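You operate a simulated robot arm through the tools that you are given. There is no shell and no other tool. Be economical: measure what you need, move in short steps, check, and stop when the job is done.

Carry out the task below with a simulated two-armed robot. There is one attempt and no reset: what you move stays moved.

TASK
Pick up the red orders book with one hand, pass it to the other hand and put it on the top of the bookcase. Turn the air temperature knob to 22. Push the black cabinet door d shut. Put the white padlock on the clear end of the black cabinet top away in the inside of the dark wooden tray. Fetch the white clamp and set it on the clear cover. Put the tissue box on the top of the long brown bench away on the top shelf of the open cabinet. Put the teal talc tub in the inside of the large steel tray. Open the plates cupboard door, put the dressing carton from the top of the small brown table on the top shelf of the plates cupboard, then shut the door. Do these in any order. Set down upright: teal talc tub, dressing carton.

The check looks at the end state, three seconds after you hand in, the way a careful person would. Anything else that was tipped, shoved, dropped, spilled or broken makes it a failure. A push-on lid holds only when it is set on centred and level and pressed home; a screw cap is set on level and turned clockwise until tight.

THE ROBOT
Two 7-joint arms with two-finger grippers on one trunk, on a base that drives. Base frame: it is fixed to the floor where the robot stands at the start and does not move with it; the origin is under the middle of the robot, x ahead of it, y to its left, z up. Lengths are in mm, angles in rad, forces in N, time in s.
The left shoulder is at the start at [78, 151, 888], the right one opposite. With the tool pointing down near the work surface each hand reaches from about 300 to 800 mm from the robot's upright axis, wherever it stands, measured 20 degrees to its own side. Places, roughly: air temperature knob [600, 300, 1300]; black cabinet door D [-100, -2600, 600]; clear cover (17x21x2 cm) [-2500, -7800, 500]; dressing carton [-1000, -12750, 750]; inside of the dark wooden tray (14x14 cm) [-2920, -9900, 860]; inside of the large steel tray (30x20 cm) [-2680, -10140, 860]; plates cupboard door [100, -9400, 500]; red orders book [500, 250, 500]; teal talc tub [-1250, -12750, 750]; tissue box [-2750, -11000, 750]; top of the bookcase (25x81 cm) [520, -200, 920]; top shelf of the open cabinet [300, -6500, 500]; top shelf of the plates cupboard [400, -9400, 500]; white clamp (5x18x8 cm) [-2900, -10000, 900]; white padlock (4x2x7 cm) [300, -3500, 1100]. Payload 2.54 kg a hand.
The TCP of each hand is the grasp point between the finger pads, 30 mm short of the fingertips. In the tool frame z runs along the fingers and y along their closing line. Largest opening 116 mm; the body of the gripper starts 95 mm behind the TCP.
Orientation is that of the tool frame in the base frame, as [roll, pitch, yaw] about the fixed x, y, z axes, in that order (R = Rz(yaw) Ry(pitch) Rx(roll)). With the fingers straight down and closing along the base's y, the tool's x points along the base's -x, its y along +y and its z along -z.

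THE INTERFACE
- The arms move only by the tool step_arm. It takes "left_moves", "right_moves" or both (then of equal length, played together; a hand with none holds still); each is a list of rows, each a list of 3 entries, a list of its own where there are three numbers: the shift along the tool's x, y, z in mm, then the turn, a rotation vector about the tool's x, y, z in rad, then the gripper command, from -1 (shut) to 1 (fully open), values between in proportion. In form: [[[tx, ty, tz], [ax, ay, az], jaw], ...]. A call has 1 to 8 rows; each row shifts and turns the commanded pose from where the row before left it, along the tool's axes as they then stand. Rows are played at 5 a second. More than 50 mm and 0.15 rad between two rows, or a gripper value outside its range, and nothing of the call is played. Where a pose cannot be reached the arm comes as near as it can. A force on the tool above 40 N (or 10 N above the force at the start of the call, whichever is more), or a blocked arm, ends the call early, and 0.2 s more pass. The fingers move at their own pace (about 72 mm/s each) and stop on an object; they squeeze with about 23 N. The grip force told is the motor's: it shows also when the fingers shut on nothing. Time passes only in rows, and 0.2 s behind the last, so rows that do not move let the fingers close. The reply holds the time, the measured pose of the TCP, the force on the tool along the base axes, the opening and the grip force, in the units named above and with some noise, with the torque about the TCP (base axes, N m) and any sound that the robot's microphone picked up.
- Cameras (640 x 400 px; columns grow to the right, rows downward): "scene" is now at [162.7, -8.8, 1039.5]; the picture's right is [-0.11, -0.99, 0.00], its down [-0.25, 0.03, -0.97] and it looks along [0.96, -0.11, -0.26] (base axes); focal length 214 px, centre (320, 200). "left" rides on the left gripper at [69, 15, -122] in its tool frame; the picture's right is [-0.21, 0.98, 0.00], its down [-0.83, -0.18, -0.53] and it looks along [-0.52, -0.11, 0.85] (tool axes); focal length 251 px, centre (320, 200). "right" rides on the right gripper at [69, -15, -122] in its tool frame; the picture's right is [0.21, 0.98, 0.00], its down [-0.83, 0.18, -0.53] and it looks along [-0.52, 0.11, 0.85] (tool axes); focal length 251 px, centre (320, 200). There is no depth. A picture from a camera that has moved, and an enlarged one, comes with that camera's place and axes in the base frame and with its lens.
- capture(camera): a new picture of that camera. It takes no simulated time.
- move_column(by): slides the trunk up (or, below 0, down) by that many mm; the arms and the scene camera ride with it, the base frame stays. It gives what a move gives, with no picture.
- steer(legs): drives the robot by 1 to 6 legs, each [ahead, left, turn to the left] in mm, mm and rad, along the robot's own axes; the way and the turn of a leg run together, so that a leg with both is an arc; at most 1500 mm and 3.142 rad a leg. The arms and the cameras ride along, it lands a little off, and it stops where it bumps. It gives what a move gives.
- aim_head(pan, tilt): turns the head with the scene camera to pan (to the left, within 1.396 rad either way) and tilt (down, from -0.506 to 1.204), counted from straight ahead of the robot. It gives what a move gives.
- close_up(camera, box): a new picture of the part [left, top, right, bottom] of that camera's present view, enlarged. It takes no simulated time.
- job_done(): hands the job in; it is judged then, once.

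Go step by step. Nothing tells you exact positions but the pictures and the camera data: compare them with the known pose of the tool, close in by small moves and look again before you grip or let go. The budget is 493 turns and 264 pictures, counting those below and the enlarged ones. Unless the task says otherwise, let go and move clear before handing in, and close with one line.

The tools are called after "Call:" by a JSON object that holds its "method" and its "body". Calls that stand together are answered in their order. step_arm: Moves the arms, as the interface text tells. Its arguments: {"type":"object","properties":{"left_moves":{"type":"array"},"right_moves":{"type":"array"}},"required":[]} The other tools are called the same way: move_column (by) slides the trunk up or down; steer (legs) drives the base; aim_head (pan, tilt) turns the head that bears the scene camera; capture (camera) takes a picture; close_up (camera, box) takes an enlarged picture of a part of a camera's view; job_done () hands the job in.

At the start:

```text
time: 0.0
left_tool_pos: [342.4, 383.8, 1001.1]
left_tool_rot: [3.139, 0.001, 3.139]
left_wrist_force: [-0.4, -0.1, -0.5]
left_torque: [-0.03, -0.02, 0.0]
left_gripper_width: 116.1
left_finger_force: 0.1
right_tool_pos: [333.2, 4.9, 999.7]
right_tool_rot: [3.139, 0.0, 3.14]
right_wrist_force: [-0.1, 1.1, -0.3]
right_torque: [-0.01, 0.02, 0.01]
right_gripper_width: 116.0
right_finger_force: 0.1
trunk travel left (down, up): [-125.0, 164.0]
robot x, y, heading: [0.1, -0.1, 0.001]
head pan, tilt: [-0.112, 0.258]
```

scene: 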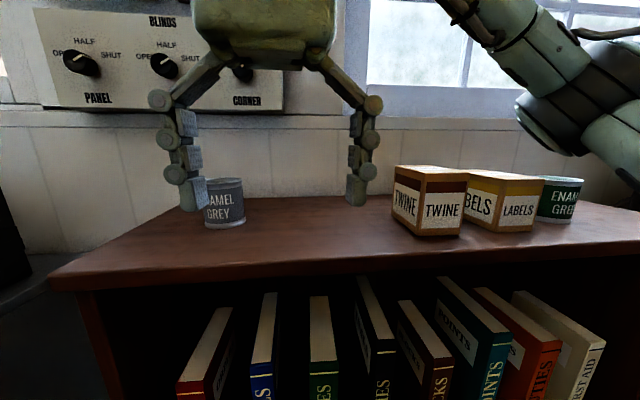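
right: 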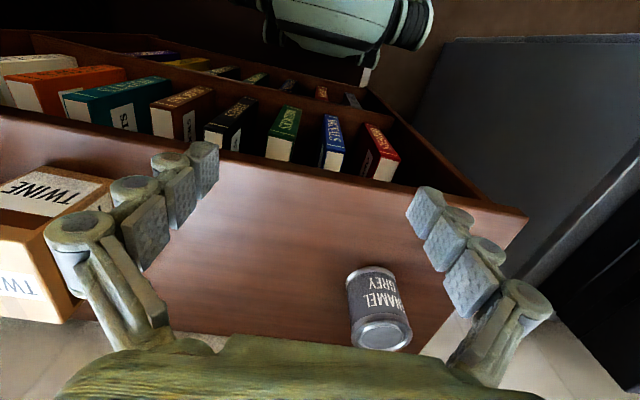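
left: 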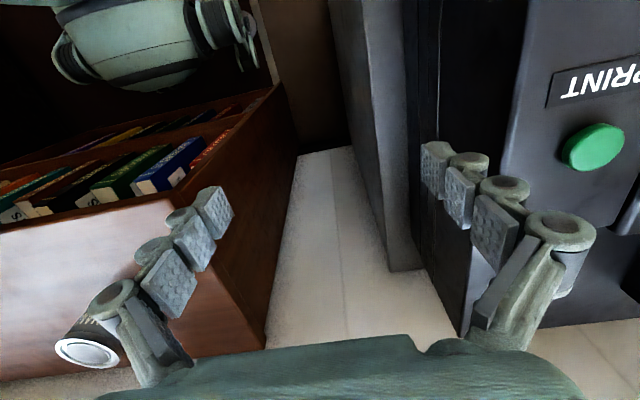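

I see the bookcase ahead with cans and boxes on top and the dial panel on the wall behind. I'll look around before moving.

Call:
{"method": "aim_head", "body": {"pan": 0.3, "tilt": 0.8}}

Call:
{"method": "capture", "body": {"camera": "scene"}}

Call:
{"method": "aim_head", "body": {"pan": 0.4, "tilt": -0.1}}

Call:
{"method": "capture", "body": {"camera": "scene"}}

```text
time: 1.0
left_tool_pos: [343.5, 383.7, 1000.1]
left_tool_rot: [3.139, 0.004, 3.141]
left_wrist_force: [-0.5, -0.9, -0.7]
left_torque: [-0.03, -0.01, -0.02]
left_gripper_width: 116.3
left_finger_force: 0.0
right_tool_pos: [332.5, 5.5, 1001.4]
right_tool_rot: [-3.141, -0.001, 3.14]
right_wrist_force: [-0.2, -0.4, -0.4]
right_torque: [0.02, 0.02, -0.01]
right_gripper_width: 116.0
right_finger_force: 0.0
trunk travel left (down, up): [-125.0, 164.0]
robot x, y, heading: [-1.3, -0.4, 0.001]
head pan, tilt: [0.3, 0.799]
```

```text
260 pictures are left
camera scene: at [147.1, 25.3, 991.3], right [0.29, -0.96, 0.0], down [-0.68, -0.21, -0.7], along [0.67, 0.21, -0.72], focal length 214 px, centre (320, 200)
```

scene: 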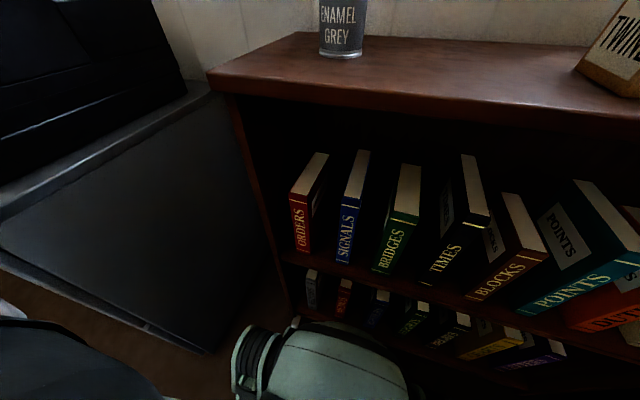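

```text
time: 2.2
left_tool_pos: [343.6, 383.9, 1000.6]
left_tool_rot: [3.141, 0.003, 3.141]
left_wrist_force: [-0.2, 0.8, -0.4]
left_torque: [-0.02, 0.02, 0.02]
left_gripper_width: 116.2
left_finger_force: 0.0
right_tool_pos: [334.5, 5.6, 1002.2]
right_tool_rot: [3.133, -0.002, 3.136]
right_wrist_force: [15.7, 28.0, 56.7]
right_torque: [-3.75, 6.45, -2.15]
right_gripper_width: 116.2
right_finger_force: 0.0
trunk travel left (down, up): [-125.0, 164.0]
robot x, y, heading: [0.4, -5.0, -0.004]
head pan, tilt: [0.4, -0.099]
```

```text
259 pictures are left
camera scene: at [149.6, 27.3, 996.9], right [0.31, -0.95, 0.0], down [-0.63, -0.2, -0.75], along [0.71, 0.23, -0.67], focal length 214 px, centre (320, 200)
```

scene: 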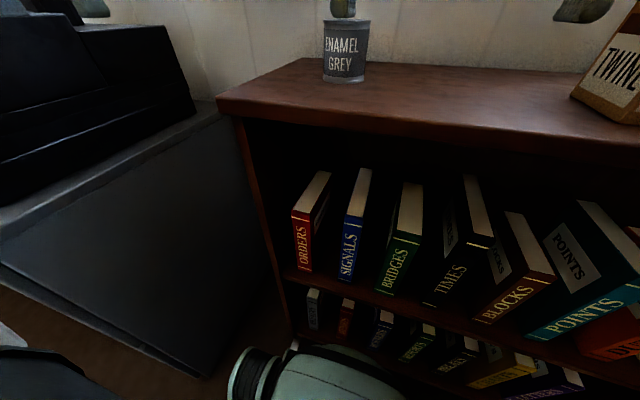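

The head apparently lagged or touched the right arm while tilting. I'll check again with the same aim.

Call:
{"method": "step_arm", "body": {"right_moves": [[[0, 0, 0], [0, 0, 0], 1], [[0, 0, 0], [0, 0, 0], 1]]}}

Call:
{"method": "capture", "body": {"camera": "scene"}}

```text
time: 2.8
left_tool_pos: [342.4, 383.2, 1000.0]
left_tool_rot: [3.141, 0.002, 3.14]
left_wrist_force: [-1.0, 0.6, -0.3]
left_torque: [0.01, -0.01, 0.01]
left_gripper_width: 116.2
left_finger_force: 0.0
right_tool_pos: [335.9, 5.6, 1001.4]
right_tool_rot: [3.133, -0.004, 3.135]
right_wrist_force: [16.0, 27.9, 57.4]
right_torque: [-3.79, 6.64, -2.17]
right_gripper_width: 116.1
right_finger_force: 0.2
trunk travel left (down, up): [-125.0, 164.0]
robot x, y, heading: [0.5, -1.6, 0.0]
head pan, tilt: [0.4, -0.099]
```

```text
258 pictures are left
camera scene: at [149.6, 27.3, 997.1], right [0.31, -0.95, 0.0], down [-0.63, -0.2, -0.75], along [0.71, 0.23, -0.67], focal length 214 px, centre (320, 200)
```

scene: 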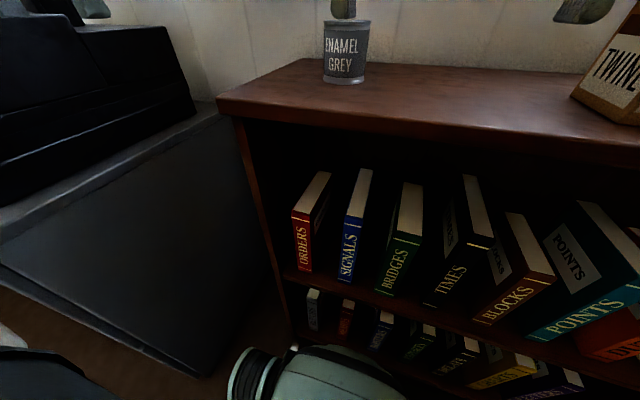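

The head is jammed under the right hand; I'll tilt it back down, then move the right hand to the right.

Call:
{"method": "aim_head", "body": {"pan": 0.3, "tilt": 0.8}}

Call:
{"method": "step_arm", "body": {"right_moves": [[[0, -50, 0], [0, 0, 0], 1], [[0, -50, 0], [0, 0, 0], 1], [[0, -50, 0], [0, 0, 0], 1], [[0, -50, 0], [0, 0, 0], 1], [[0, -50, 0], [0, 0, 0], 1]]}}

Call:
{"method": "aim_head", "body": {"pan": 0.5, "tilt": -0.1}}

Call:
{"method": "capture", "body": {"camera": "scene"}}

```text
time: 4.0
left_tool_pos: [343.8, 383.1, 1001.7]
left_tool_rot: [3.141, 0.002, 3.14]
left_wrist_force: [0.1, 0.2, 0.6]
left_torque: [0.01, 0.02, -0.01]
left_gripper_width: 115.9
left_finger_force: 0.1
right_tool_pos: [333.0, 5.4, 999.0]
right_tool_rot: [-3.14, 0.002, -3.141]
right_wrist_force: [-0.1, 0.5, -0.3]
right_torque: [0.03, -0.01, 0.01]
right_gripper_width: 116.1
right_finger_force: 0.0
trunk travel left (down, up): [-125.0, 164.0]
robot x, y, heading: [-1.0, -1.7, 0.0]
head pan, tilt: [0.3, 0.799]
```

```text
time: 4.5
left_tool_pos: [343.1, 382.5, 999.8]
left_tool_rot: [3.141, 0.003, 3.142]
left_wrist_force: [-0.9, 0.7, -1.3]
left_torque: [-0.05, 0.01, 0.02]
left_gripper_width: 116.0
left_finger_force: 0.0
right_tool_pos: [335.3, -58.0, 1003.1]
right_tool_rot: [3.129, -0.002, 3.121]
right_wrist_force: [23.2, 13.9, 19.3]
right_torque: [-1.89, 4.41, -0.95]
right_gripper_width: 116.0
right_finger_force: 0.2
trunk travel left (down, up): [-125.0, 164.0]
robot x, y, heading: [0.9, -3.1, 0.002]
head pan, tilt: [0.3, 0.799]
stopped in row 2 (right hand): the force on the tool passed its limit at 50 N (the readings are from after the stop); the commanded pose is now the measured one
```

```text
time: 5.7
left_tool_pos: [343.5, 382.9, 1000.0]
left_tool_rot: [3.139, 0.001, 3.14]
left_wrist_force: [-0.1, -0.3, 0.0]
left_torque: [0.0, 0.0, 0.0]
left_gripper_width: 115.9
left_finger_force: 0.1
right_tool_pos: [335.7, -58.0, 1003.6]
right_tool_rot: [3.124, -0.003, 3.122]
right_wrist_force: [22.7, 34.3, 63.3]
right_torque: [-4.62, 7.86, -2.69]
right_gripper_width: 116.1
right_finger_force: 0.1
trunk travel left (down, up): [-125.0, 164.0]
robot x, y, heading: [0.7, 0.3, -0.003]
head pan, tilt: [0.499, -0.099]
```

```text
257 pictures are left
camera scene: at [148.2, 20.3, 990.9], right [0.23, -0.97, 0.0], down [-0.7, -0.17, -0.69], along [0.68, 0.16, -0.72], focal length 214 px, centre (320, 200)
```

scene: 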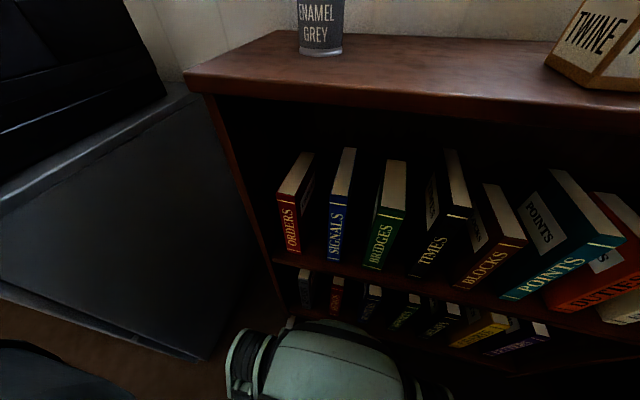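

I'll bring the head back to its starting aim and shift the right hand forward and right in small steps.

Call:
{"method": "aim_head", "body": {"pan": -0.1, "tilt": 0.8}}

Call:
{"method": "step_arm", "body": {"right_moves": [[[0, -40, 0], [0, 0, 0], 1], [[0, -40, 0], [0, 0, 0], 1], [[0, -40, 0], [0, 0, 0], 1], [[0, -40, 0], [0, 0, 0], 1], [[0, -40, 0], [0, 0, 0], 1]]}}

Call:
{"method": "capture", "body": {"camera": "scene"}}

```text
time: 6.9
left_tool_pos: [342.0, 382.8, 1001.0]
left_tool_rot: [3.139, 0.002, 3.139]
left_wrist_force: [0.0, 0.2, 0.1]
left_torque: [0.03, 0.01, -0.02]
left_gripper_width: 116.0
left_finger_force: 0.1
right_tool_pos: [334.7, -59.1, 1002.2]
right_tool_rot: [3.136, -0.001, 3.13]
right_wrist_force: [0.1, 0.9, 0.4]
right_torque: [0.01, 0.02, -0.01]
right_gripper_width: 115.9
right_finger_force: 0.0
trunk travel left (down, up): [-125.0, 164.0]
robot x, y, heading: [-1.2, -0.4, -0.001]
head pan, tilt: [-0.099, 0.799]
```

```text
time: 8.1
left_tool_pos: [342.9, 382.9, 1001.3]
left_tool_rot: [3.139, 0.003, 3.14]
left_wrist_force: [0.1, 0.0, 0.2]
left_torque: [-0.01, 0.01, -0.01]
left_gripper_width: 116.0
left_finger_force: 0.2
right_tool_pos: [330.7, -258.3, 1001.9]
right_tool_rot: [3.134, 0.0, 3.132]
right_wrist_force: [-1.0, -0.1, 0.4]
right_torque: [-0.01, 0.03, -0.01]
right_gripper_width: 115.9
right_finger_force: 0.1
trunk travel left (down, up): [-125.0, 164.0]
robot x, y, heading: [4.0, 2.5, -0.002]
head pan, tilt: [-0.099, 0.799]
```

```text
256 pictures are left
camera scene: at [150.0, -6.8, 991.2], right [-0.1, -0.99, 0.0], down [-0.71, 0.07, -0.7], along [0.69, -0.07, -0.72], focal length 214 px, centre (320, 200)
```

scene: 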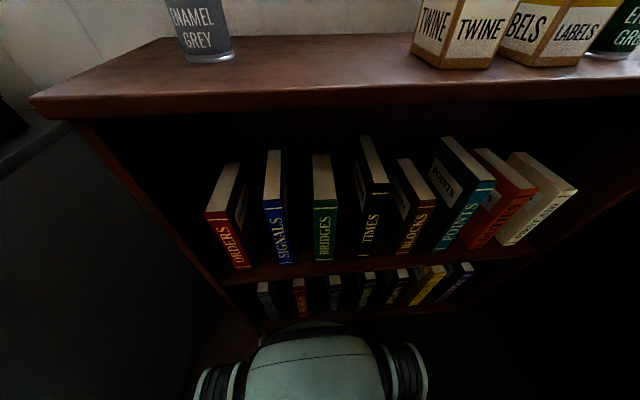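

The head is free now. Next I look at the panel with the knobs.

Call:
{"method": "aim_head", "body": {"pan": 0.5, "tilt": -0.2}}

Call:
{"method": "capture", "body": {"camera": "scene"}}

```text
time: 9.3
left_tool_pos: [342.2, 384.0, 1000.9]
left_tool_rot: [3.141, 0.002, 3.139]
left_wrist_force: [0.7, -0.7, -0.2]
left_torque: [-0.04, -0.02, 0.01]
left_gripper_width: 116.1
left_finger_force: 0.0
right_tool_pos: [331.2, -258.3, 999.9]
right_tool_rot: [3.132, 0.0, 3.13]
right_wrist_force: [-0.2, 0.4, 0.6]
right_torque: [-0.02, -0.01, 0.04]
right_gripper_width: 115.9
right_finger_force: 0.1
trunk travel left (down, up): [-125.0, 164.0]
robot x, y, heading: [1.7, -2.0, 0.003]
head pan, tilt: [0.499, -0.201]
```

```text
255 pictures are left
camera scene: at [143.0, 41.2, 1080.7], right [0.48, -0.88, 0.0], down [0.17, 0.1, -0.98], along [0.86, 0.47, 0.2], focal length 214 px, centre (320, 200)
```

scene: 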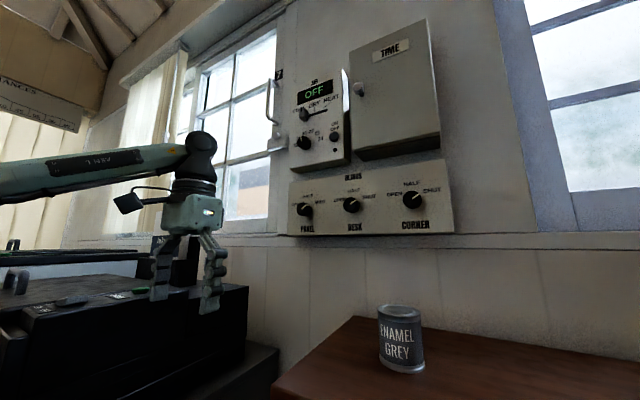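

Call:
{"method": "close_up", "body": {"camera": "scene", "box": [270, 60, 370, 180]}}

```text
3.33 times, centred on (320, 120) of scene
camera zoom: at [143.0, 41.2, 1080.7], right [0.48, -0.88, 0.0], down [0.17, 0.1, -0.98], along [0.86, 0.47, 0.2], focal length 715 px, centre (320, 467)
```

zoom: 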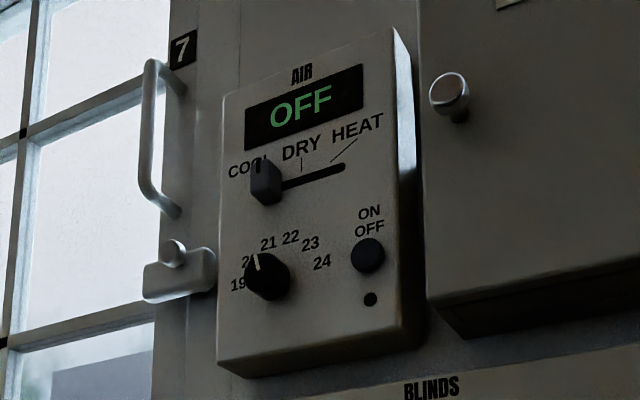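

The air-unit knob reads about 20 to 21 now. I start with the book: back off 250 mm and turn the left hand to point ahead.

Call:
{"method": "steer", "body": {"legs": [[-300, 0, 0]]}}

Call:
{"method": "step_arm", "body": {"left_moves": [[[0, 0, 30], [0, -0.15, 0], 0], [[0, 0, 30], [0, -0.15, 0], 0], [[0, 0, 30], [0, -0.15, 0], 0], [[0, 0, 30], [0, -0.15, 0], 0], [[0, 0, 0], [0, -0.15, 0], 0], [[0, 0, 0], [0, -0.15, 0], 0], [[0, 0, 0], [0, -0.15, 0], 0], [[0, 0, 0], [0, -0.15, 0], 0]]}}

Call:
{"method": "aim_head", "body": {"pan": 0.3, "tilt": 0.5}}

Call:
{"method": "capture", "body": {"camera": "scene"}}

```text
time: 11.4
left_tool_pos: [45.0, 382.8, 1000.2]
left_tool_rot: [3.14, 0.001, 3.139]
left_wrist_force: [0.6, 0.0, 0.8]
left_torque: [0.0, -0.02, -0.01]
left_gripper_width: 116.0
left_finger_force: 0.1
right_tool_pos: [33.8, -258.2, 1000.6]
right_tool_rot: [3.133, 0.0, 3.13]
right_wrist_force: [0.3, -0.5, 0.9]
right_torque: [0.0, -0.02, 0.03]
right_gripper_width: 115.8
right_finger_force: 0.0
trunk travel left (down, up): [-125.0, 164.0]
robot x, y, heading: [-298.5, -5.9, -0.0]
head pan, tilt: [0.499, -0.201]
```

```text
time: 13.2
left_tool_pos: [92.6, 425.4, 911.2]
left_tool_rot: [3.134, 1.201, 3.133]
left_wrist_force: [-0.5, -0.2, 0.7]
left_torque: [0.02, 0.01, -0.04]
left_gripper_width: 57.8
left_finger_force: 0.0
left hand out of reach, approached as far as the arm can: row 6, 7, 8
right_tool_pos: [33.1, -258.9, 1000.8]
right_tool_rot: [3.132, 0.0, 3.13]
right_wrist_force: [-0.2, 0.2, 0.1]
right_torque: [0.0, -0.01, 0.0]
right_gripper_width: 115.9
right_finger_force: 0.1
trunk travel left (down, up): [-125.0, 164.0]
robot x, y, heading: [-298.2, 1.5, 0.002]
head pan, tilt: [0.499, -0.201]
```

```text
time: 14.2
left_tool_pos: [93.2, 423.4, 909.6]
left_tool_rot: [3.14, 1.199, 3.136]
left_wrist_force: [0.1, -0.2, 0.3]
left_torque: [0.02, -0.01, 0.0]
left_gripper_width: 58.1
left_finger_force: 0.0
right_tool_pos: [34.1, -259.4, 1001.3]
right_tool_rot: [3.134, 0.0, 3.128]
right_wrist_force: [0.0, 0.3, 0.3]
right_torque: [-0.04, 0.06, -0.03]
right_gripper_width: 116.0
right_finger_force: 0.0
trunk travel left (down, up): [-125.0, 164.0]
robot x, y, heading: [-297.9, 1.9, -0.007]
head pan, tilt: [0.3, 0.499]
```

```text
253 pictures are left
camera scene: at [-140.6, 28.4, 1017.2], right [0.3, -0.96, 0.0], down [-0.46, -0.14, -0.88], along [0.84, 0.26, -0.48], focal length 214 px, centre (320, 200)
```

scene: 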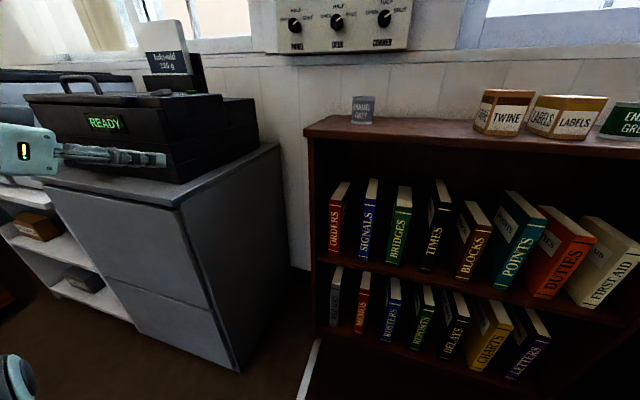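

Book spine is at about x 430, y 155, z 480–690. I move the left hand right, in front of the book, then lower the trunk.

Call:
{"method": "step_arm", "body": {"left_moves": [[[0, -45, 0], [0, 0, 0], 0], [[0, -45, 0], [0, 0, 0], 0], [[0, -45, 0], [0, 0, 0], 0], [[0, -45, 0], [0, 0, 0], 0], [[0, -45, 0], [0, 0, 0], 0], [[0, -35, 0], [0, 0, 0], 0]]}}

Call:
{"method": "move_column", "body": {"by": -125}}

Call:
{"method": "step_arm", "body": {"left_moves": [[[25, 0, 0], [0, -0.1, 0], 0], [[35, 0, 0], [0, -0.1, 0], 0], [[40, 0, 0], [0, -0.1, 0], 0], [[40, 0, 0], [0, -0.07, 0], 0]]}}

Call:
{"method": "capture", "body": {"camera": "scene"}}

Call:
{"method": "capture", "body": {"camera": "left"}}

```text
time: 15.7
left_tool_pos: [160.9, 236.9, 995.2]
left_tool_rot: [-3.139, 1.198, 3.141]
left_wrist_force: [0.1, 0.3, -0.6]
left_torque: [-0.02, -0.04, -0.02]
left_gripper_width: 58.2
left_finger_force: 0.0
left hand out of reach, approached as far as the arm can: row 1, 2, 3, 4, 5, 6
right_tool_pos: [34.4, -258.5, 1001.6]
right_tool_rot: [3.131, -0.001, 3.128]
right_wrist_force: [0.1, 0.4, -0.1]
right_torque: [-0.01, 0.03, 0.0]
right_gripper_width: 116.2
right_finger_force: 0.1
trunk travel left (down, up): [-125.0, 164.0]
robot x, y, heading: [-297.5, -0.9, -0.001]
head pan, tilt: [0.3, 0.499]
```

```text
time: 17.2
left_tool_pos: [161.4, 237.3, 871.9]
left_tool_rot: [3.138, 1.198, 3.136]
left_wrist_force: [-0.4, 0.7, -0.6]
left_torque: [-0.02, 0.0, -0.02]
left_gripper_width: 58.1
left_finger_force: 0.1
right_tool_pos: [34.5, -259.0, 876.0]
right_tool_rot: [3.133, -0.002, 3.129]
right_wrist_force: [0.0, -0.4, 0.4]
right_torque: [-0.03, 0.02, -0.02]
right_gripper_width: 116.1
right_finger_force: 0.0
trunk travel left (down, up): [0.0, 289.0]
robot x, y, heading: [-293.8, -0.6, 0.001]
head pan, tilt: [0.3, 0.499]
```

```text
time: 18.2
left_tool_pos: [252.5, 262.1, 834.1]
left_tool_rot: [-3.14, 1.551, 3.141]
left_wrist_force: [-0.9, 0.3, 0.4]
left_torque: [0.03, 0.02, 0.01]
left_gripper_width: 58.2
left_finger_force: 0.1
left hand out of reach, approached as far as the arm can: row 1, 2, 3, 4
right_tool_pos: [32.8, -259.0, 875.6]
right_tool_rot: [3.133, 0.0, 3.13]
right_wrist_force: [-0.6, 0.0, 0.6]
right_torque: [-0.01, -0.05, 0.03]
right_gripper_width: 116.0
right_finger_force: 0.1
trunk travel left (down, up): [0.0, 289.0]
robot x, y, heading: [-298.2, -1.5, -0.001]
head pan, tilt: [0.3, 0.499]
```

```text
252 pictures are left
camera scene: at [-140.8, 28.2, 892.3], right [0.29, -0.96, 0.0], down [-0.46, -0.14, -0.88], along [0.84, 0.26, -0.48], focal length 214 px, centre (320, 200)
```

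scene: 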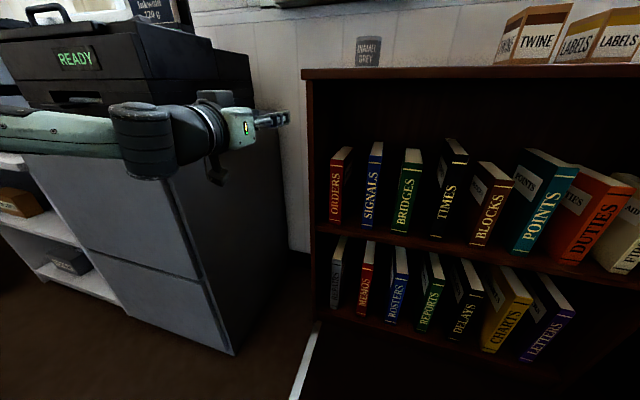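

```text
251 pictures are left
camera left: at [128.7, 274.5, 767.0], right [0.01, 0.98, 0.21], down [-0.52, -0.18, 0.84], along [0.86, -0.12, 0.51], focal length 251 px, centre (320, 200)
```

left: 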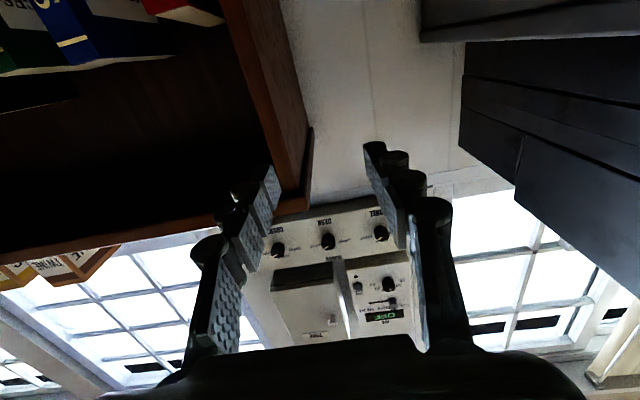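

The hand is level now. I move it down and right toward a standoff in front of the book.

Call:
{"method": "step_arm", "body": {"left_moves": [[[40, -20, 10], [0, 0, 0], 0.2], [[40, -20, 10], [0, 0, 0], 0.2], [[40, -20, 10], [0, 0, 0], 0.2], [[40, -20, 10], [0, 0, 0], 0.2], [[40, -20, 10], [0, 0, 0], 0.2], [[40, -10, 10], [0, 0, 0], 0.2]]}}

Call:
{"method": "capture", "body": {"camera": "scene"}}

```text
time: 19.6
left_tool_pos: [258.5, 200.4, 822.7]
left_tool_rot: [3.072, 1.554, 3.07]
left_wrist_force: [0.2, 0.1, 0.1]
left_torque: [0.01, 0.03, -0.01]
left_gripper_width: 69.6
left_finger_force: 0.0
left hand out of reach, approached as far as the arm can: row 1, 2, 3, 4, 5, 6
right_tool_pos: [34.9, -259.5, 875.7]
right_tool_rot: [3.133, 0.001, 3.13]
right_wrist_force: [-1.0, -0.2, -0.3]
right_torque: [-0.01, -0.03, 0.01]
right_gripper_width: 116.0
right_finger_force: 0.1
trunk travel left (down, up): [0.0, 289.0]
robot x, y, heading: [-293.5, 5.3, 0.001]
head pan, tilt: [0.3, 0.499]
```

```text
250 pictures are left
camera scene: at [-140.6, 28.5, 892.2], right [0.29, -0.96, 0.0], down [-0.46, -0.14, -0.88], along [0.84, 0.26, -0.48], focal length 214 px, centre (320, 200)
```

scene: 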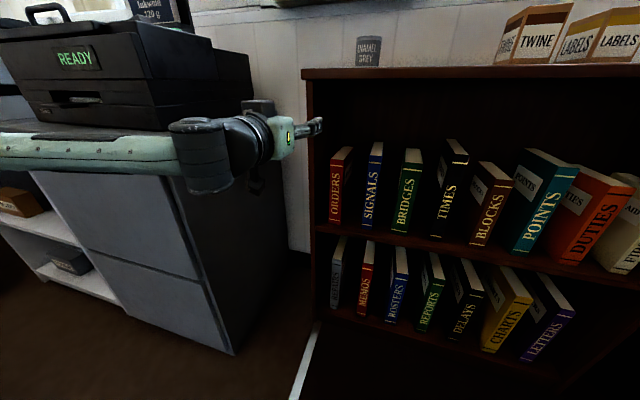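

That wrist pose seems limited. I'll tilt the hand to about 45° downward, which still lets the fingers pinch the book's upper spine.

Call:
{"method": "step_arm", "body": {"left_moves": [[[0, 0, 0], [0, 0.15, 0], 0.2], [[0, 0, 0], [0, 0.15, 0], 0.2], [[0, 0, 0], [0, 0.15, 0], 0.2], [[0, 0, 0], [0, 0.15, 0], 0.2], [[0, 0, 0], [0, 0.1, 0], 0.2]]}}

Call:
{"method": "capture", "body": {"camera": "scene"}}

```text
time: 20.8
left_tool_pos: [260.7, 199.3, 823.0]
left_tool_rot: [3.14, 0.87, 3.138]
left_wrist_force: [-0.5, 0.4, -0.6]
left_torque: [0.03, 0.02, 0.03]
left_gripper_width: 69.7
left_finger_force: 0.0
right_tool_pos: [33.3, -258.6, 875.9]
right_tool_rot: [3.133, 0.0, 3.13]
right_wrist_force: [-0.5, -0.1, 0.0]
right_torque: [-0.02, 0.0, -0.01]
right_gripper_width: 115.9
right_finger_force: 0.0
trunk travel left (down, up): [0.0, 289.0]
robot x, y, heading: [-297.2, 1.3, 0.001]
head pan, tilt: [0.3, 0.499]
```

```text
249 pictures are left
camera scene: at [-140.6, 28.4, 892.1], right [0.29, -0.96, 0.0], down [-0.46, -0.14, -0.88], along [0.84, 0.26, -0.48], focal length 214 px, centre (320, 200)
```

scene: 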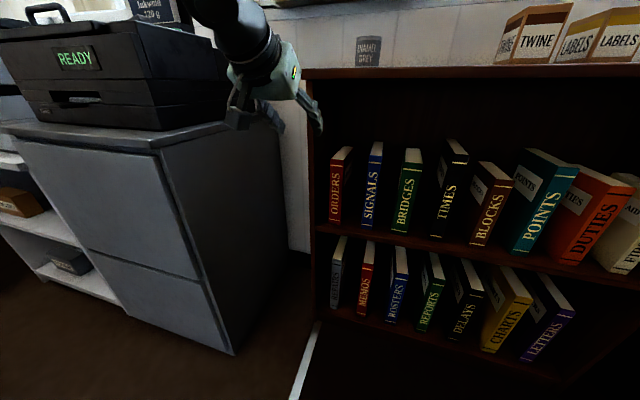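

That pose is reachable. Move toward the book at a standoff and use the left camera.

Call:
{"method": "step_arm", "body": {"left_moves": [[[7, -11, 32], [0, 0, 0], 0.2], [[7, -11, 32], [0, 0, 0], 0.2], [[7, -11, 32], [0, 0, 0], 0.2], [[6, -11, 31], [0, 0, 0], 0.2]]}}

Call:
{"method": "capture", "body": {"camera": "left"}}

Call:
{"method": "capture", "body": {"camera": "scene"}}

```text
time: 21.8
left_tool_pos: [341.2, 155.9, 720.1]
left_tool_rot: [3.141, 0.871, 3.139]
left_wrist_force: [0.1, -0.2, 0.7]
left_torque: [0.02, 0.0, 0.01]
left_gripper_width: 69.3
left_finger_force: 0.0
right_tool_pos: [34.1, -258.3, 875.9]
right_tool_rot: [3.133, 0.001, 3.13]
right_wrist_force: [0.0, -0.2, 0.0]
right_torque: [-0.01, -0.05, 0.0]
right_gripper_width: 116.0
right_finger_force: 0.1
trunk travel left (down, up): [0.0, 289.0]
robot x, y, heading: [-298.2, -2.6, -0.003]
head pan, tilt: [0.3, 0.499]
```

```text
248 pictures are left
camera left: at [203.4, 169.0, 746.3], right [0.14, 0.98, 0.16], down [0.12, -0.18, 0.98], along [0.98, -0.12, -0.15], focal length 251 px, centre (320, 200)
```

left: 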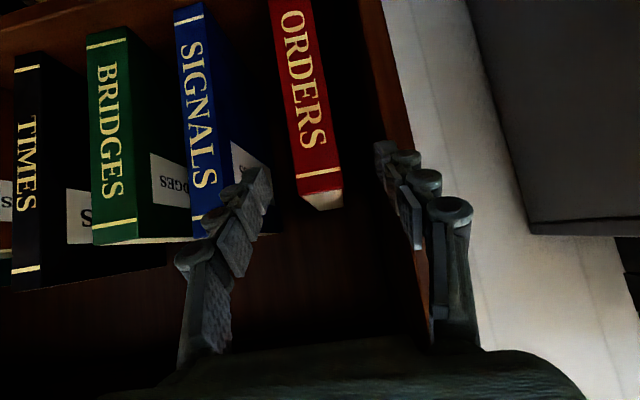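

```text
247 pictures are left
camera scene: at [-140.6, 28.3, 892.2], right [0.29, -0.96, 0.0], down [-0.46, -0.14, -0.88], along [0.84, 0.26, -0.48], focal length 214 px, centre (320, 200)
```

scene: 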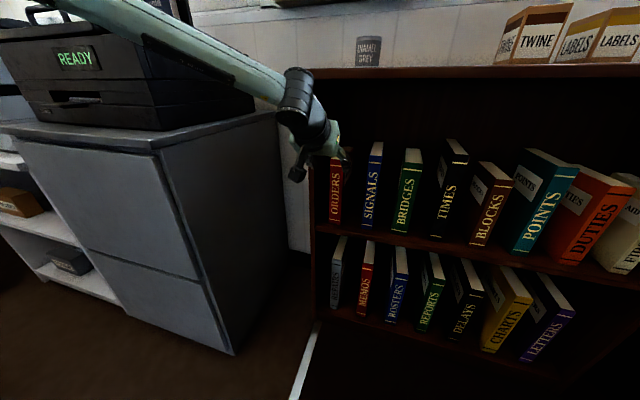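

The ORDERS book is at y≈122–163, top ≈700, spine x≈430. I centre on y=143 and slide the fingers over the upper spine.

Call:
{"method": "step_arm", "body": {"left_moves": [[[0, -13, 0], [0, 0, 0], 0.0], [[0, 0, 0], [0, 0, 0], 0.0], [[-4, 0, 40], [0, 0, 0], 0.0], [[-2, 0, 20], [0, 0, 0], 0.0]]}}

Call:
{"method": "capture", "body": {"camera": "left"}}

```text
time: 22.8
left_tool_pos: [389.7, 143.4, 684.7]
left_tool_rot: [3.139, 0.872, 3.139]
left_wrist_force: [-0.7, -0.8, -0.5]
left_torque: [-0.06, 0.02, 0.01]
left_gripper_width: 58.1
left_finger_force: 0.2
right_tool_pos: [33.8, -258.6, 875.3]
right_tool_rot: [3.133, -0.001, 3.131]
right_wrist_force: [-0.3, 0.5, 0.3]
right_torque: [0.0, 0.01, 0.04]
right_gripper_width: 115.6
right_finger_force: 0.0
trunk travel left (down, up): [0.0, 289.0]
robot x, y, heading: [-295.0, -0.8, 0.002]
head pan, tilt: [0.3, 0.499]
```

```text
246 pictures are left
camera left: at [252.1, 156.9, 710.9], right [0.14, 0.98, 0.17], down [0.12, -0.18, 0.98], along [0.98, -0.12, -0.15], focal length 251 px, centre (320, 200)
```

left: 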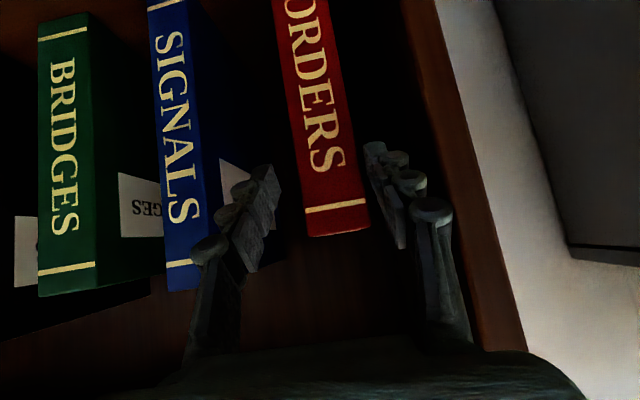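

Spine is nearer, x≈400, book centre y≈146. Advance and then close.

Call:
{"method": "step_arm", "body": {"left_moves": [[[0, 4, 20], [0, 0, 0], 0.0], [[1, 0, 25], [0, 0, 0], 0.0], [[1, 0, 22], [0, 0, 0], 0.0]]}}

Call:
{"method": "capture", "body": {"camera": "left"}}

```text
time: 23.6
left_tool_pos: [440.2, 145.7, 639.4]
left_tool_rot: [3.14, 0.869, 3.139]
left_wrist_force: [-0.2, -0.2, 0.1]
left_torque: [0.0, 0.03, 0.02]
left_gripper_width: 58.0
left_finger_force: 0.1
right_tool_pos: [32.4, -257.8, 874.6]
right_tool_rot: [3.133, -0.001, 3.129]
right_wrist_force: [-0.3, 0.3, 0.7]
right_torque: [0.0, -0.03, 0.03]
right_gripper_width: 115.8
right_finger_force: 0.0
trunk travel left (down, up): [0.0, 289.0]
robot x, y, heading: [-297.6, -3.2, 0.002]
head pan, tilt: [0.3, 0.499]
```

```text
245 pictures are left
camera left: at [302.6, 159.6, 665.7], right [0.14, 0.98, 0.17], down [0.12, -0.18, 0.98], along [0.98, -0.12, -0.15], focal length 251 px, centre (320, 200)
```

left: 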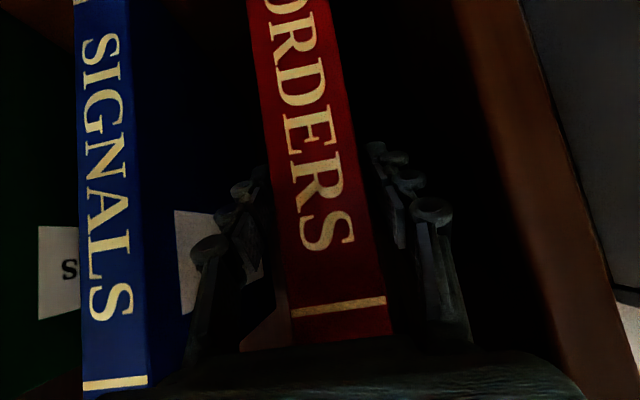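

The fingers straddle the book. Close the left gripper.

Call:
{"method": "step_arm", "body": {"left_moves": [[[0, 0, 0], [0, 0, 0], -1], [[0, 0, 0], [0, 0, 0], -1], [[0, 0, 0], [0, 0, 0], -1], [[0, 0, 0], [0, 0, 0], -1]]}}

Call:
{"method": "capture", "body": {"camera": "left"}}

```text
time: 24.6
left_tool_pos: [439.8, 146.4, 640.8]
left_tool_rot: [3.139, 0.869, 3.138]
left_wrist_force: [1.5, 1.6, -0.7]
left_torque: [0.38, -0.03, -0.12]
left_gripper_width: 39.8
left_finger_force: 23.7
right_tool_pos: [34.2, -257.8, 876.0]
right_tool_rot: [3.13, -0.001, 3.129]
right_wrist_force: [0.2, 0.4, -0.2]
right_torque: [-0.01, 0.01, -0.02]
right_gripper_width: 116.0
right_finger_force: 0.0
trunk travel left (down, up): [0.0, 289.0]
robot x, y, heading: [-294.9, -1.7, 0.003]
head pan, tilt: [0.3, 0.499]
```

```text
244 pictures are left
camera left: at [302.5, 159.8, 665.8], right [0.14, 0.98, 0.17], down [0.12, -0.18, 0.98], along [0.98, -0.12, -0.15], focal length 251 px, centre (320, 200)
```

left: 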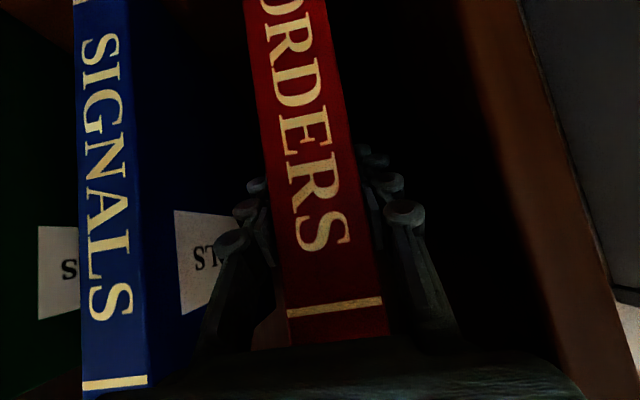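

Gripped at 39.8 mm. Lift slightly and back the robot out.

Call:
{"method": "step_arm", "body": {"left_moves": [[[-6, 0, -5], [0, 0, 0], -1], [[-6, 0, -5], [0, 0, 0], -1]]}}

Call:
{"method": "steer", "body": {"legs": [[-300, 0, 0]]}}

Call:
{"method": "capture", "body": {"camera": "scene"}}

```text
time: 25.2
left_tool_pos: [438.6, 146.1, 654.9]
left_tool_rot: [3.14, 0.865, 3.138]
left_wrist_force: [0.0, 0.0, -8.2]
left_torque: [0.02, 0.29, -0.02]
left_gripper_width: 39.5
left_finger_force: 23.2
right_tool_pos: [33.9, -260.4, 874.9]
right_tool_rot: [3.134, -0.002, 3.129]
right_wrist_force: [0.1, 0.1, 0.0]
right_torque: [0.0, -0.01, -0.02]
right_gripper_width: 116.0
right_finger_force: 0.1
trunk travel left (down, up): [0.0, 289.0]
robot x, y, heading: [-300.5, -0.4, -0.003]
head pan, tilt: [0.3, 0.499]
```

```text
time: 27.2
left_tool_pos: [144.8, 146.1, 656.0]
left_tool_rot: [3.139, 0.867, 3.135]
left_wrist_force: [-0.1, 0.0, -7.1]
left_torque: [0.0, 0.32, 0.04]
left_gripper_width: 39.8
left_finger_force: 22.9
right_tool_pos: [-261.0, -258.8, 875.5]
right_tool_rot: [3.133, 0.0, 3.128]
right_wrist_force: [-0.7, 0.1, -0.1]
right_torque: [-0.01, -0.01, -0.01]
right_gripper_width: 116.0
right_finger_force: 0.0
trunk travel left (down, up): [0.0, 289.0]
robot x, y, heading: [-593.1, 3.7, -0.005]
head pan, tilt: [0.3, 0.499]
```

```text
243 pictures are left
camera scene: at [-434.7, 28.7, 892.0], right [0.29, -0.96, 0.0], down [-0.46, -0.14, -0.88], along [0.84, 0.26, -0.48], focal length 214 px, centre (320, 200)
```

scene: 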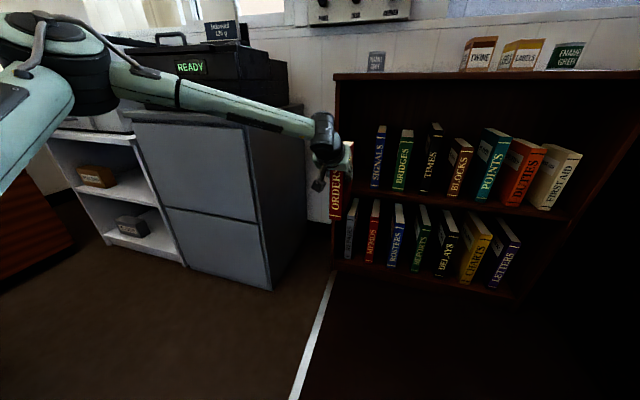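

Book is out and held. I raise the trunk and bring the book nearer to the robot's middle for the handover.

Call:
{"method": "move_column", "body": {"by": 230}}

Call:
{"method": "step_arm", "body": {"left_moves": [[[23, -16, -27], [0, 0, 0], -1], [[23, -16, -27], [0, 0, 0], -1], [[23, -16, -27], [0, 0, 0], -1], [[23, -16, -27], [0, 0, 0], -1], [[23, -16, -27], [0, 0, 0], -1], [[23, -16, -27], [0, 0, 0], -1]]}}

Call:
{"method": "aim_head", "body": {"pan": 0.1, "tilt": 0.5}}

Call:
{"method": "capture", "body": {"camera": "scene"}}

Call:
{"method": "capture", "body": {"camera": "right"}}

```text
time: 29.6
left_tool_pos: [145.3, 145.4, 884.6]
left_tool_rot: [3.139, 0.868, 3.135]
left_wrist_force: [0.0, -0.3, -7.9]
left_torque: [-0.02, 0.29, 0.0]
left_gripper_width: 39.4
left_finger_force: 22.2
right_tool_pos: [-260.6, -258.4, 1106.1]
right_tool_rot: [3.133, -0.001, 3.128]
right_wrist_force: [0.6, -0.1, -0.6]
right_torque: [0.03, 0.04, 0.02]
right_gripper_width: 116.1
right_finger_force: 0.0
trunk travel left (down, up): [-230.0, 59.0]
robot x, y, heading: [-590.0, 1.1, -0.007]
head pan, tilt: [0.3, 0.499]
```

```text
time: 31.0
left_tool_pos: [-69.5, 57.5, 886.0]
left_tool_rot: [-3.141, 0.868, 3.137]
left_wrist_force: [0.2, -1.3, -8.0]
left_torque: [0.01, 0.31, 0.03]
left_gripper_width: 39.4
left_finger_force: 22.7
left hand out of reach, approached as far as the arm can: row 6
right_tool_pos: [-261.1, -259.0, 1105.4]
right_tool_rot: [3.133, -0.002, 3.127]
right_wrist_force: [-0.8, 0.2, -0.7]
right_torque: [-0.01, -0.01, 0.03]
right_gripper_width: 116.0
right_finger_force: 0.1
trunk travel left (down, up): [-230.0, 59.0]
robot x, y, heading: [-592.2, -0.7, -0.003]
head pan, tilt: [0.3, 0.499]
```

```text
time: 31.8
left_tool_pos: [-68.5, 57.1, 886.0]
left_tool_rot: [3.141, 0.867, 3.135]
left_wrist_force: [-0.1, -0.4, -6.5]
left_torque: [-0.01, 0.32, -0.03]
left_gripper_width: 39.2
left_finger_force: 23.1
right_tool_pos: [-260.5, -259.1, 1105.3]
right_tool_rot: [3.132, -0.002, 3.129]
right_wrist_force: [-0.3, -0.3, 0.0]
right_torque: [-0.02, -0.02, 0.02]
right_gripper_width: 115.9
right_finger_force: 0.0
trunk travel left (down, up): [-230.0, 59.0]
robot x, y, heading: [-596.4, 2.7, 0.001]
head pan, tilt: [0.099, 0.499]
```

```text
242 pictures are left
camera scene: at [-431.2, 10.8, 1122.0], right [0.1, -1.0, 0.0], down [-0.48, -0.05, -0.88], along [0.87, 0.09, -0.48], focal length 214 px, centre (320, 200)
```

scene: 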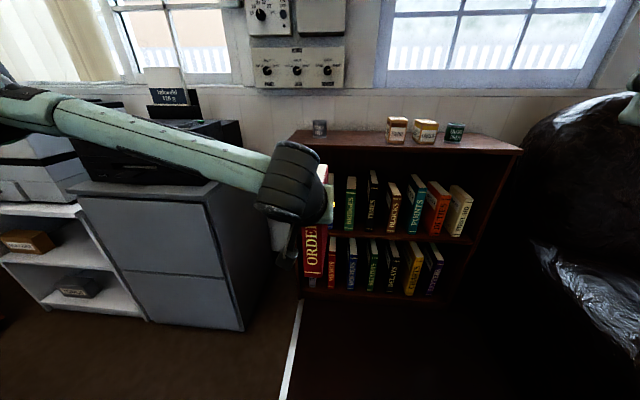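

```text
241 pictures are left
camera right: at [-328.8, -274.2, 1228.0], right [-0.2, 0.98, 0.01], down [0.83, 0.16, 0.53], along [0.52, 0.11, -0.85], focal length 251 px, centre (320, 200)
```

right: 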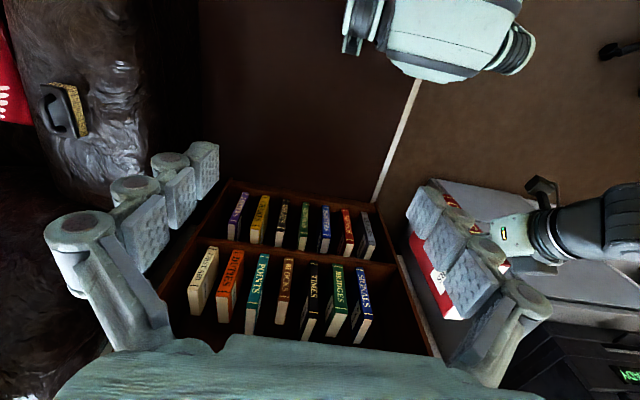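

Book spine is at x≈−108, y≈57, top z≈954. I bring the right hand forward, then across above the book.

Call:
{"method": "step_arm", "body": {"right_moves": [[[-45, 0, 0], [0, 0, 0], 0.3], [[-45, 0, 0], [0, 0, 0], 0.3], [[-45, 0, 0], [0, 0, 0], 0.3], [[-45, 0, 0], [0, 0, 0], 0.3], [[-45, 0, 0], [0, 0, 0], 0.3], [[-35, 0, 0], [0, 0, 0], 0.3]]}}

Call:
{"method": "step_arm", "body": {"right_moves": [[[0, 45, 0], [0, 0, 0], 0.3], [[0, 45, 0], [0, 0, 0], 0.3], [[0, 45, 0], [0, 0, 0], 0.3], [[0, 45, 0], [0, 0, 0], 0.3], [[0, 45, 20], [0, 0, 0], 0.3], [[0, 45, 20], [0, 0, 0], 0.3], [[0, 45, 20], [0, 0, 0], 0.3]]}}

Call:
{"method": "capture", "body": {"camera": "right"}}

Call:
{"method": "capture", "body": {"camera": "scene"}}

```text
time: 33.2
left_tool_pos: [-68.6, 58.1, 884.9]
left_tool_rot: [3.14, 0.867, 3.138]
left_wrist_force: [0.5, 0.8, -7.6]
left_torque: [-0.04, 0.29, 0.0]
left_gripper_width: 39.4
left_finger_force: 22.8
right_tool_pos: [-0.9, -263.6, 1104.8]
right_tool_rot: [3.131, -0.003, 3.129]
right_wrist_force: [-0.5, -0.1, -0.7]
right_torque: [0.02, -0.01, 0.02]
right_gripper_width: 75.5
right_finger_force: 0.1
trunk travel left (down, up): [-230.0, 59.0]
robot x, y, heading: [-590.8, 1.0, -0.004]
head pan, tilt: [0.099, 0.499]
```

```text
time: 34.8
left_tool_pos: [-69.0, 57.8, 885.5]
left_tool_rot: [3.14, 0.868, 3.138]
left_wrist_force: [-0.3, 0.4, -7.5]
left_torque: [0.01, 0.32, 0.0]
left_gripper_width: 39.6
left_finger_force: 22.7
right_tool_pos: [2.9, 55.1, 1047.9]
right_tool_rot: [3.133, -0.001, 3.125]
right_wrist_force: [1.0, 0.1, 0.0]
right_torque: [0.03, 0.0, -0.02]
right_gripper_width: 75.3
right_finger_force: 0.0
trunk travel left (down, up): [-230.0, 59.0]
robot x, y, heading: [-592.2, 3.2, -0.001]
head pan, tilt: [0.099, 0.499]
```

```text
240 pictures are left
camera right: at [-64.8, 38.5, 1171.4], right [-0.2, 0.98, 0.01], down [0.83, 0.16, 0.53], along [0.52, 0.11, -0.85], focal length 251 px, centre (320, 200)
```

right: 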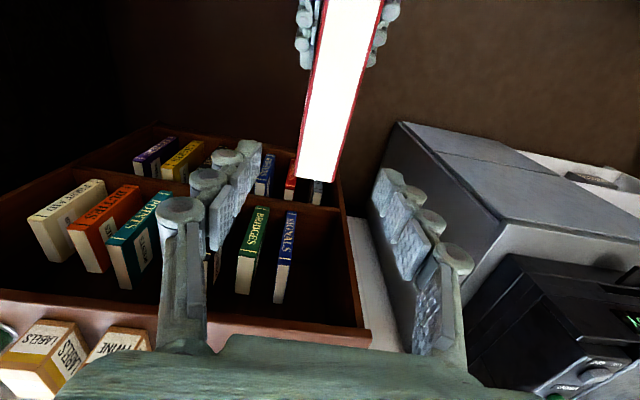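

```text
239 pictures are left
camera scene: at [-431.0, 11.4, 1122.0], right [0.1, -1.0, 0.0], down [-0.48, -0.05, -0.88], along [0.87, 0.08, -0.48], focal length 214 px, centre (320, 200)
```

scene: 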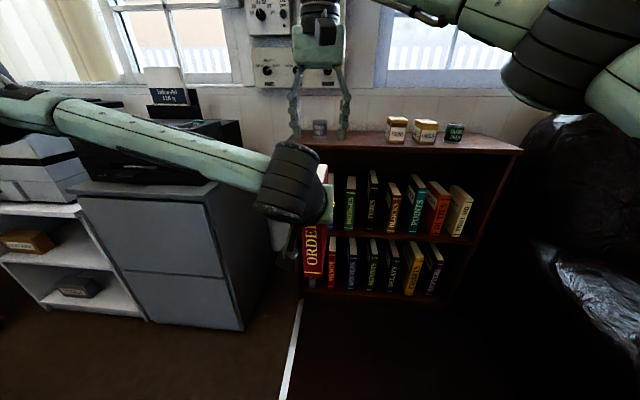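

The book's top runs x −108 to 44 at y≈58. Shift slightly, descend onto it and grip.

Call:
{"method": "step_arm", "body": {"right_moves": [[[-5, 3, 30], [0, 0, 0], 0.3], [[0, 0, 40], [0, 0, 0], 0.3], [[0, 0, 40], [0, 0, 0], 0.3], [[0, 0, 12], [0, 0, 0], 0.3]]}}

Call:
{"method": "capture", "body": {"camera": "right"}}

```text
time: 35.8
left_tool_pos: [-68.6, 57.3, 885.7]
left_tool_rot: [3.14, 0.869, 3.136]
left_wrist_force: [-0.1, -0.2, -7.2]
left_torque: [0.0, 0.33, 0.02]
left_gripper_width: 39.6
left_finger_force: 23.3
right_tool_pos: [9.6, 56.6, 925.3]
right_tool_rot: [3.133, -0.003, 3.128]
right_wrist_force: [-0.1, 1.1, 0.1]
right_torque: [0.0, 0.01, -0.03]
right_gripper_width: 75.2
right_finger_force: 0.1
trunk travel left (down, up): [-230.0, 59.0]
robot x, y, heading: [-593.2, 1.2, -0.006]
head pan, tilt: [0.099, 0.499]
```

```text
238 pictures are left
camera right: at [-59.9, 41.2, 1048.0], right [-0.2, 0.98, 0.01], down [0.83, 0.17, 0.53], along [0.52, 0.11, -0.85], focal length 251 px, centre (320, 200)
```

right: 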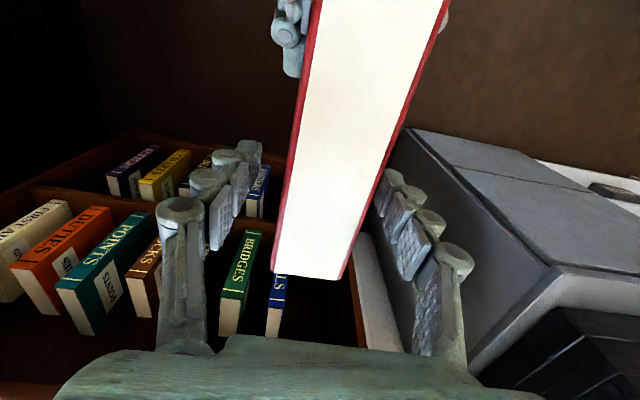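

Fingers straddle the book; close the right hand, then check before releasing the left.

Call:
{"method": "step_arm", "body": {"right_moves": [[[0, 0, 0], [0, 0, 0], -1], [[0, 0, 0], [0, 0, 0], -1], [[0, 0, 0], [0, 0, 0], -1], [[0, 0, 0], [0, 0, 0], -1], [[0, 0, 0], [0, 0, 0], -1]]}}

Call:
{"method": "step_arm", "body": {"left_moves": [[[0, 0, 0], [0, 0, 0], -0.1], [[0, 0, 0], [0, 0, 0], 0.0], [[0, 0, -20], [0, 0, 0], 0.0], [[0, 0, -40], [0, 0, 0], 0.0], [[0, 0, -40], [0, 0, 0], 0.0]]}}

Call:
{"method": "capture", "body": {"camera": "scene"}}

Call:
{"method": "capture", "body": {"camera": "right"}}

```text
time: 37.0
left_tool_pos: [-68.4, 57.0, 885.6]
left_tool_rot: [3.141, 0.867, 3.135]
left_wrist_force: [-0.2, 2.2, -5.8]
left_torque: [0.03, 0.23, 0.14]
left_gripper_width: 39.5
left_finger_force: 23.1
right_tool_pos: [8.5, 56.4, 925.4]
right_tool_rot: [3.133, -0.002, 3.126]
right_wrist_force: [-0.6, -1.9, 0.3]
right_torque: [-0.11, -0.01, 0.06]
right_gripper_width: 39.7
right_finger_force: 22.8
trunk travel left (down, up): [-230.0, 59.0]
robot x, y, heading: [-595.2, 0.4, 0.0]
head pan, tilt: [0.099, 0.499]
```

```text
time: 38.2
left_tool_pos: [-144.2, 61.4, 950.0]
left_tool_rot: [3.141, 0.869, 3.137]
left_wrist_force: [0.3, 0.7, -0.2]
left_torque: [0.01, -0.02, 0.01]
left_gripper_width: 58.3
left_finger_force: 0.1
right_tool_pos: [7.8, 56.1, 925.9]
right_tool_rot: [3.132, -0.001, 3.127]
right_wrist_force: [0.1, -0.4, 0.4]
right_torque: [0.01, -0.28, 0.01]
right_gripper_width: 39.5
right_finger_force: 22.9
trunk travel left (down, up): [-230.0, 59.0]
robot x, y, heading: [-594.2, 0.3, -0.004]
head pan, tilt: [0.099, 0.499]
```

```text
237 pictures are left
camera scene: at [-431.7, 10.7, 1122.1], right [0.1, -1.0, 0.0], down [-0.48, -0.05, -0.88], along [0.87, 0.08, -0.48], focal length 214 px, centre (320, 200)
```

scene: 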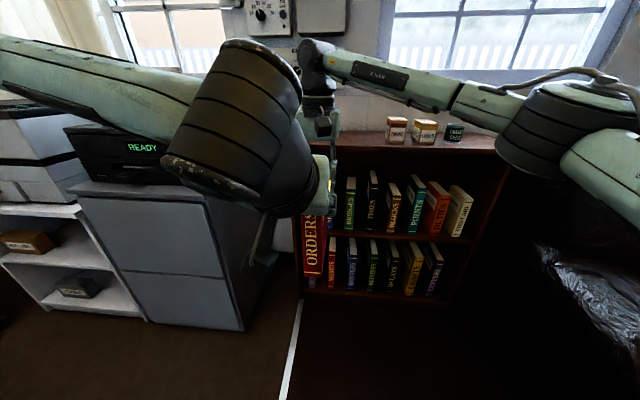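

```text
236 pictures are left
camera right: at [-60.3, 41.1, 1048.7], right [-0.2, 0.98, 0.01], down [0.83, 0.16, 0.53], along [0.52, 0.11, -0.85], focal length 251 px, centre (320, 200)
```

right: 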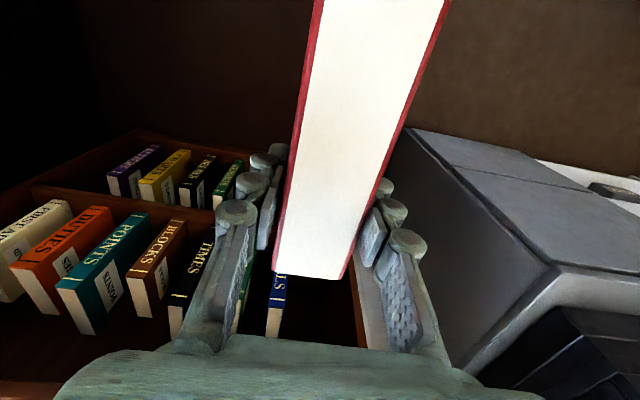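

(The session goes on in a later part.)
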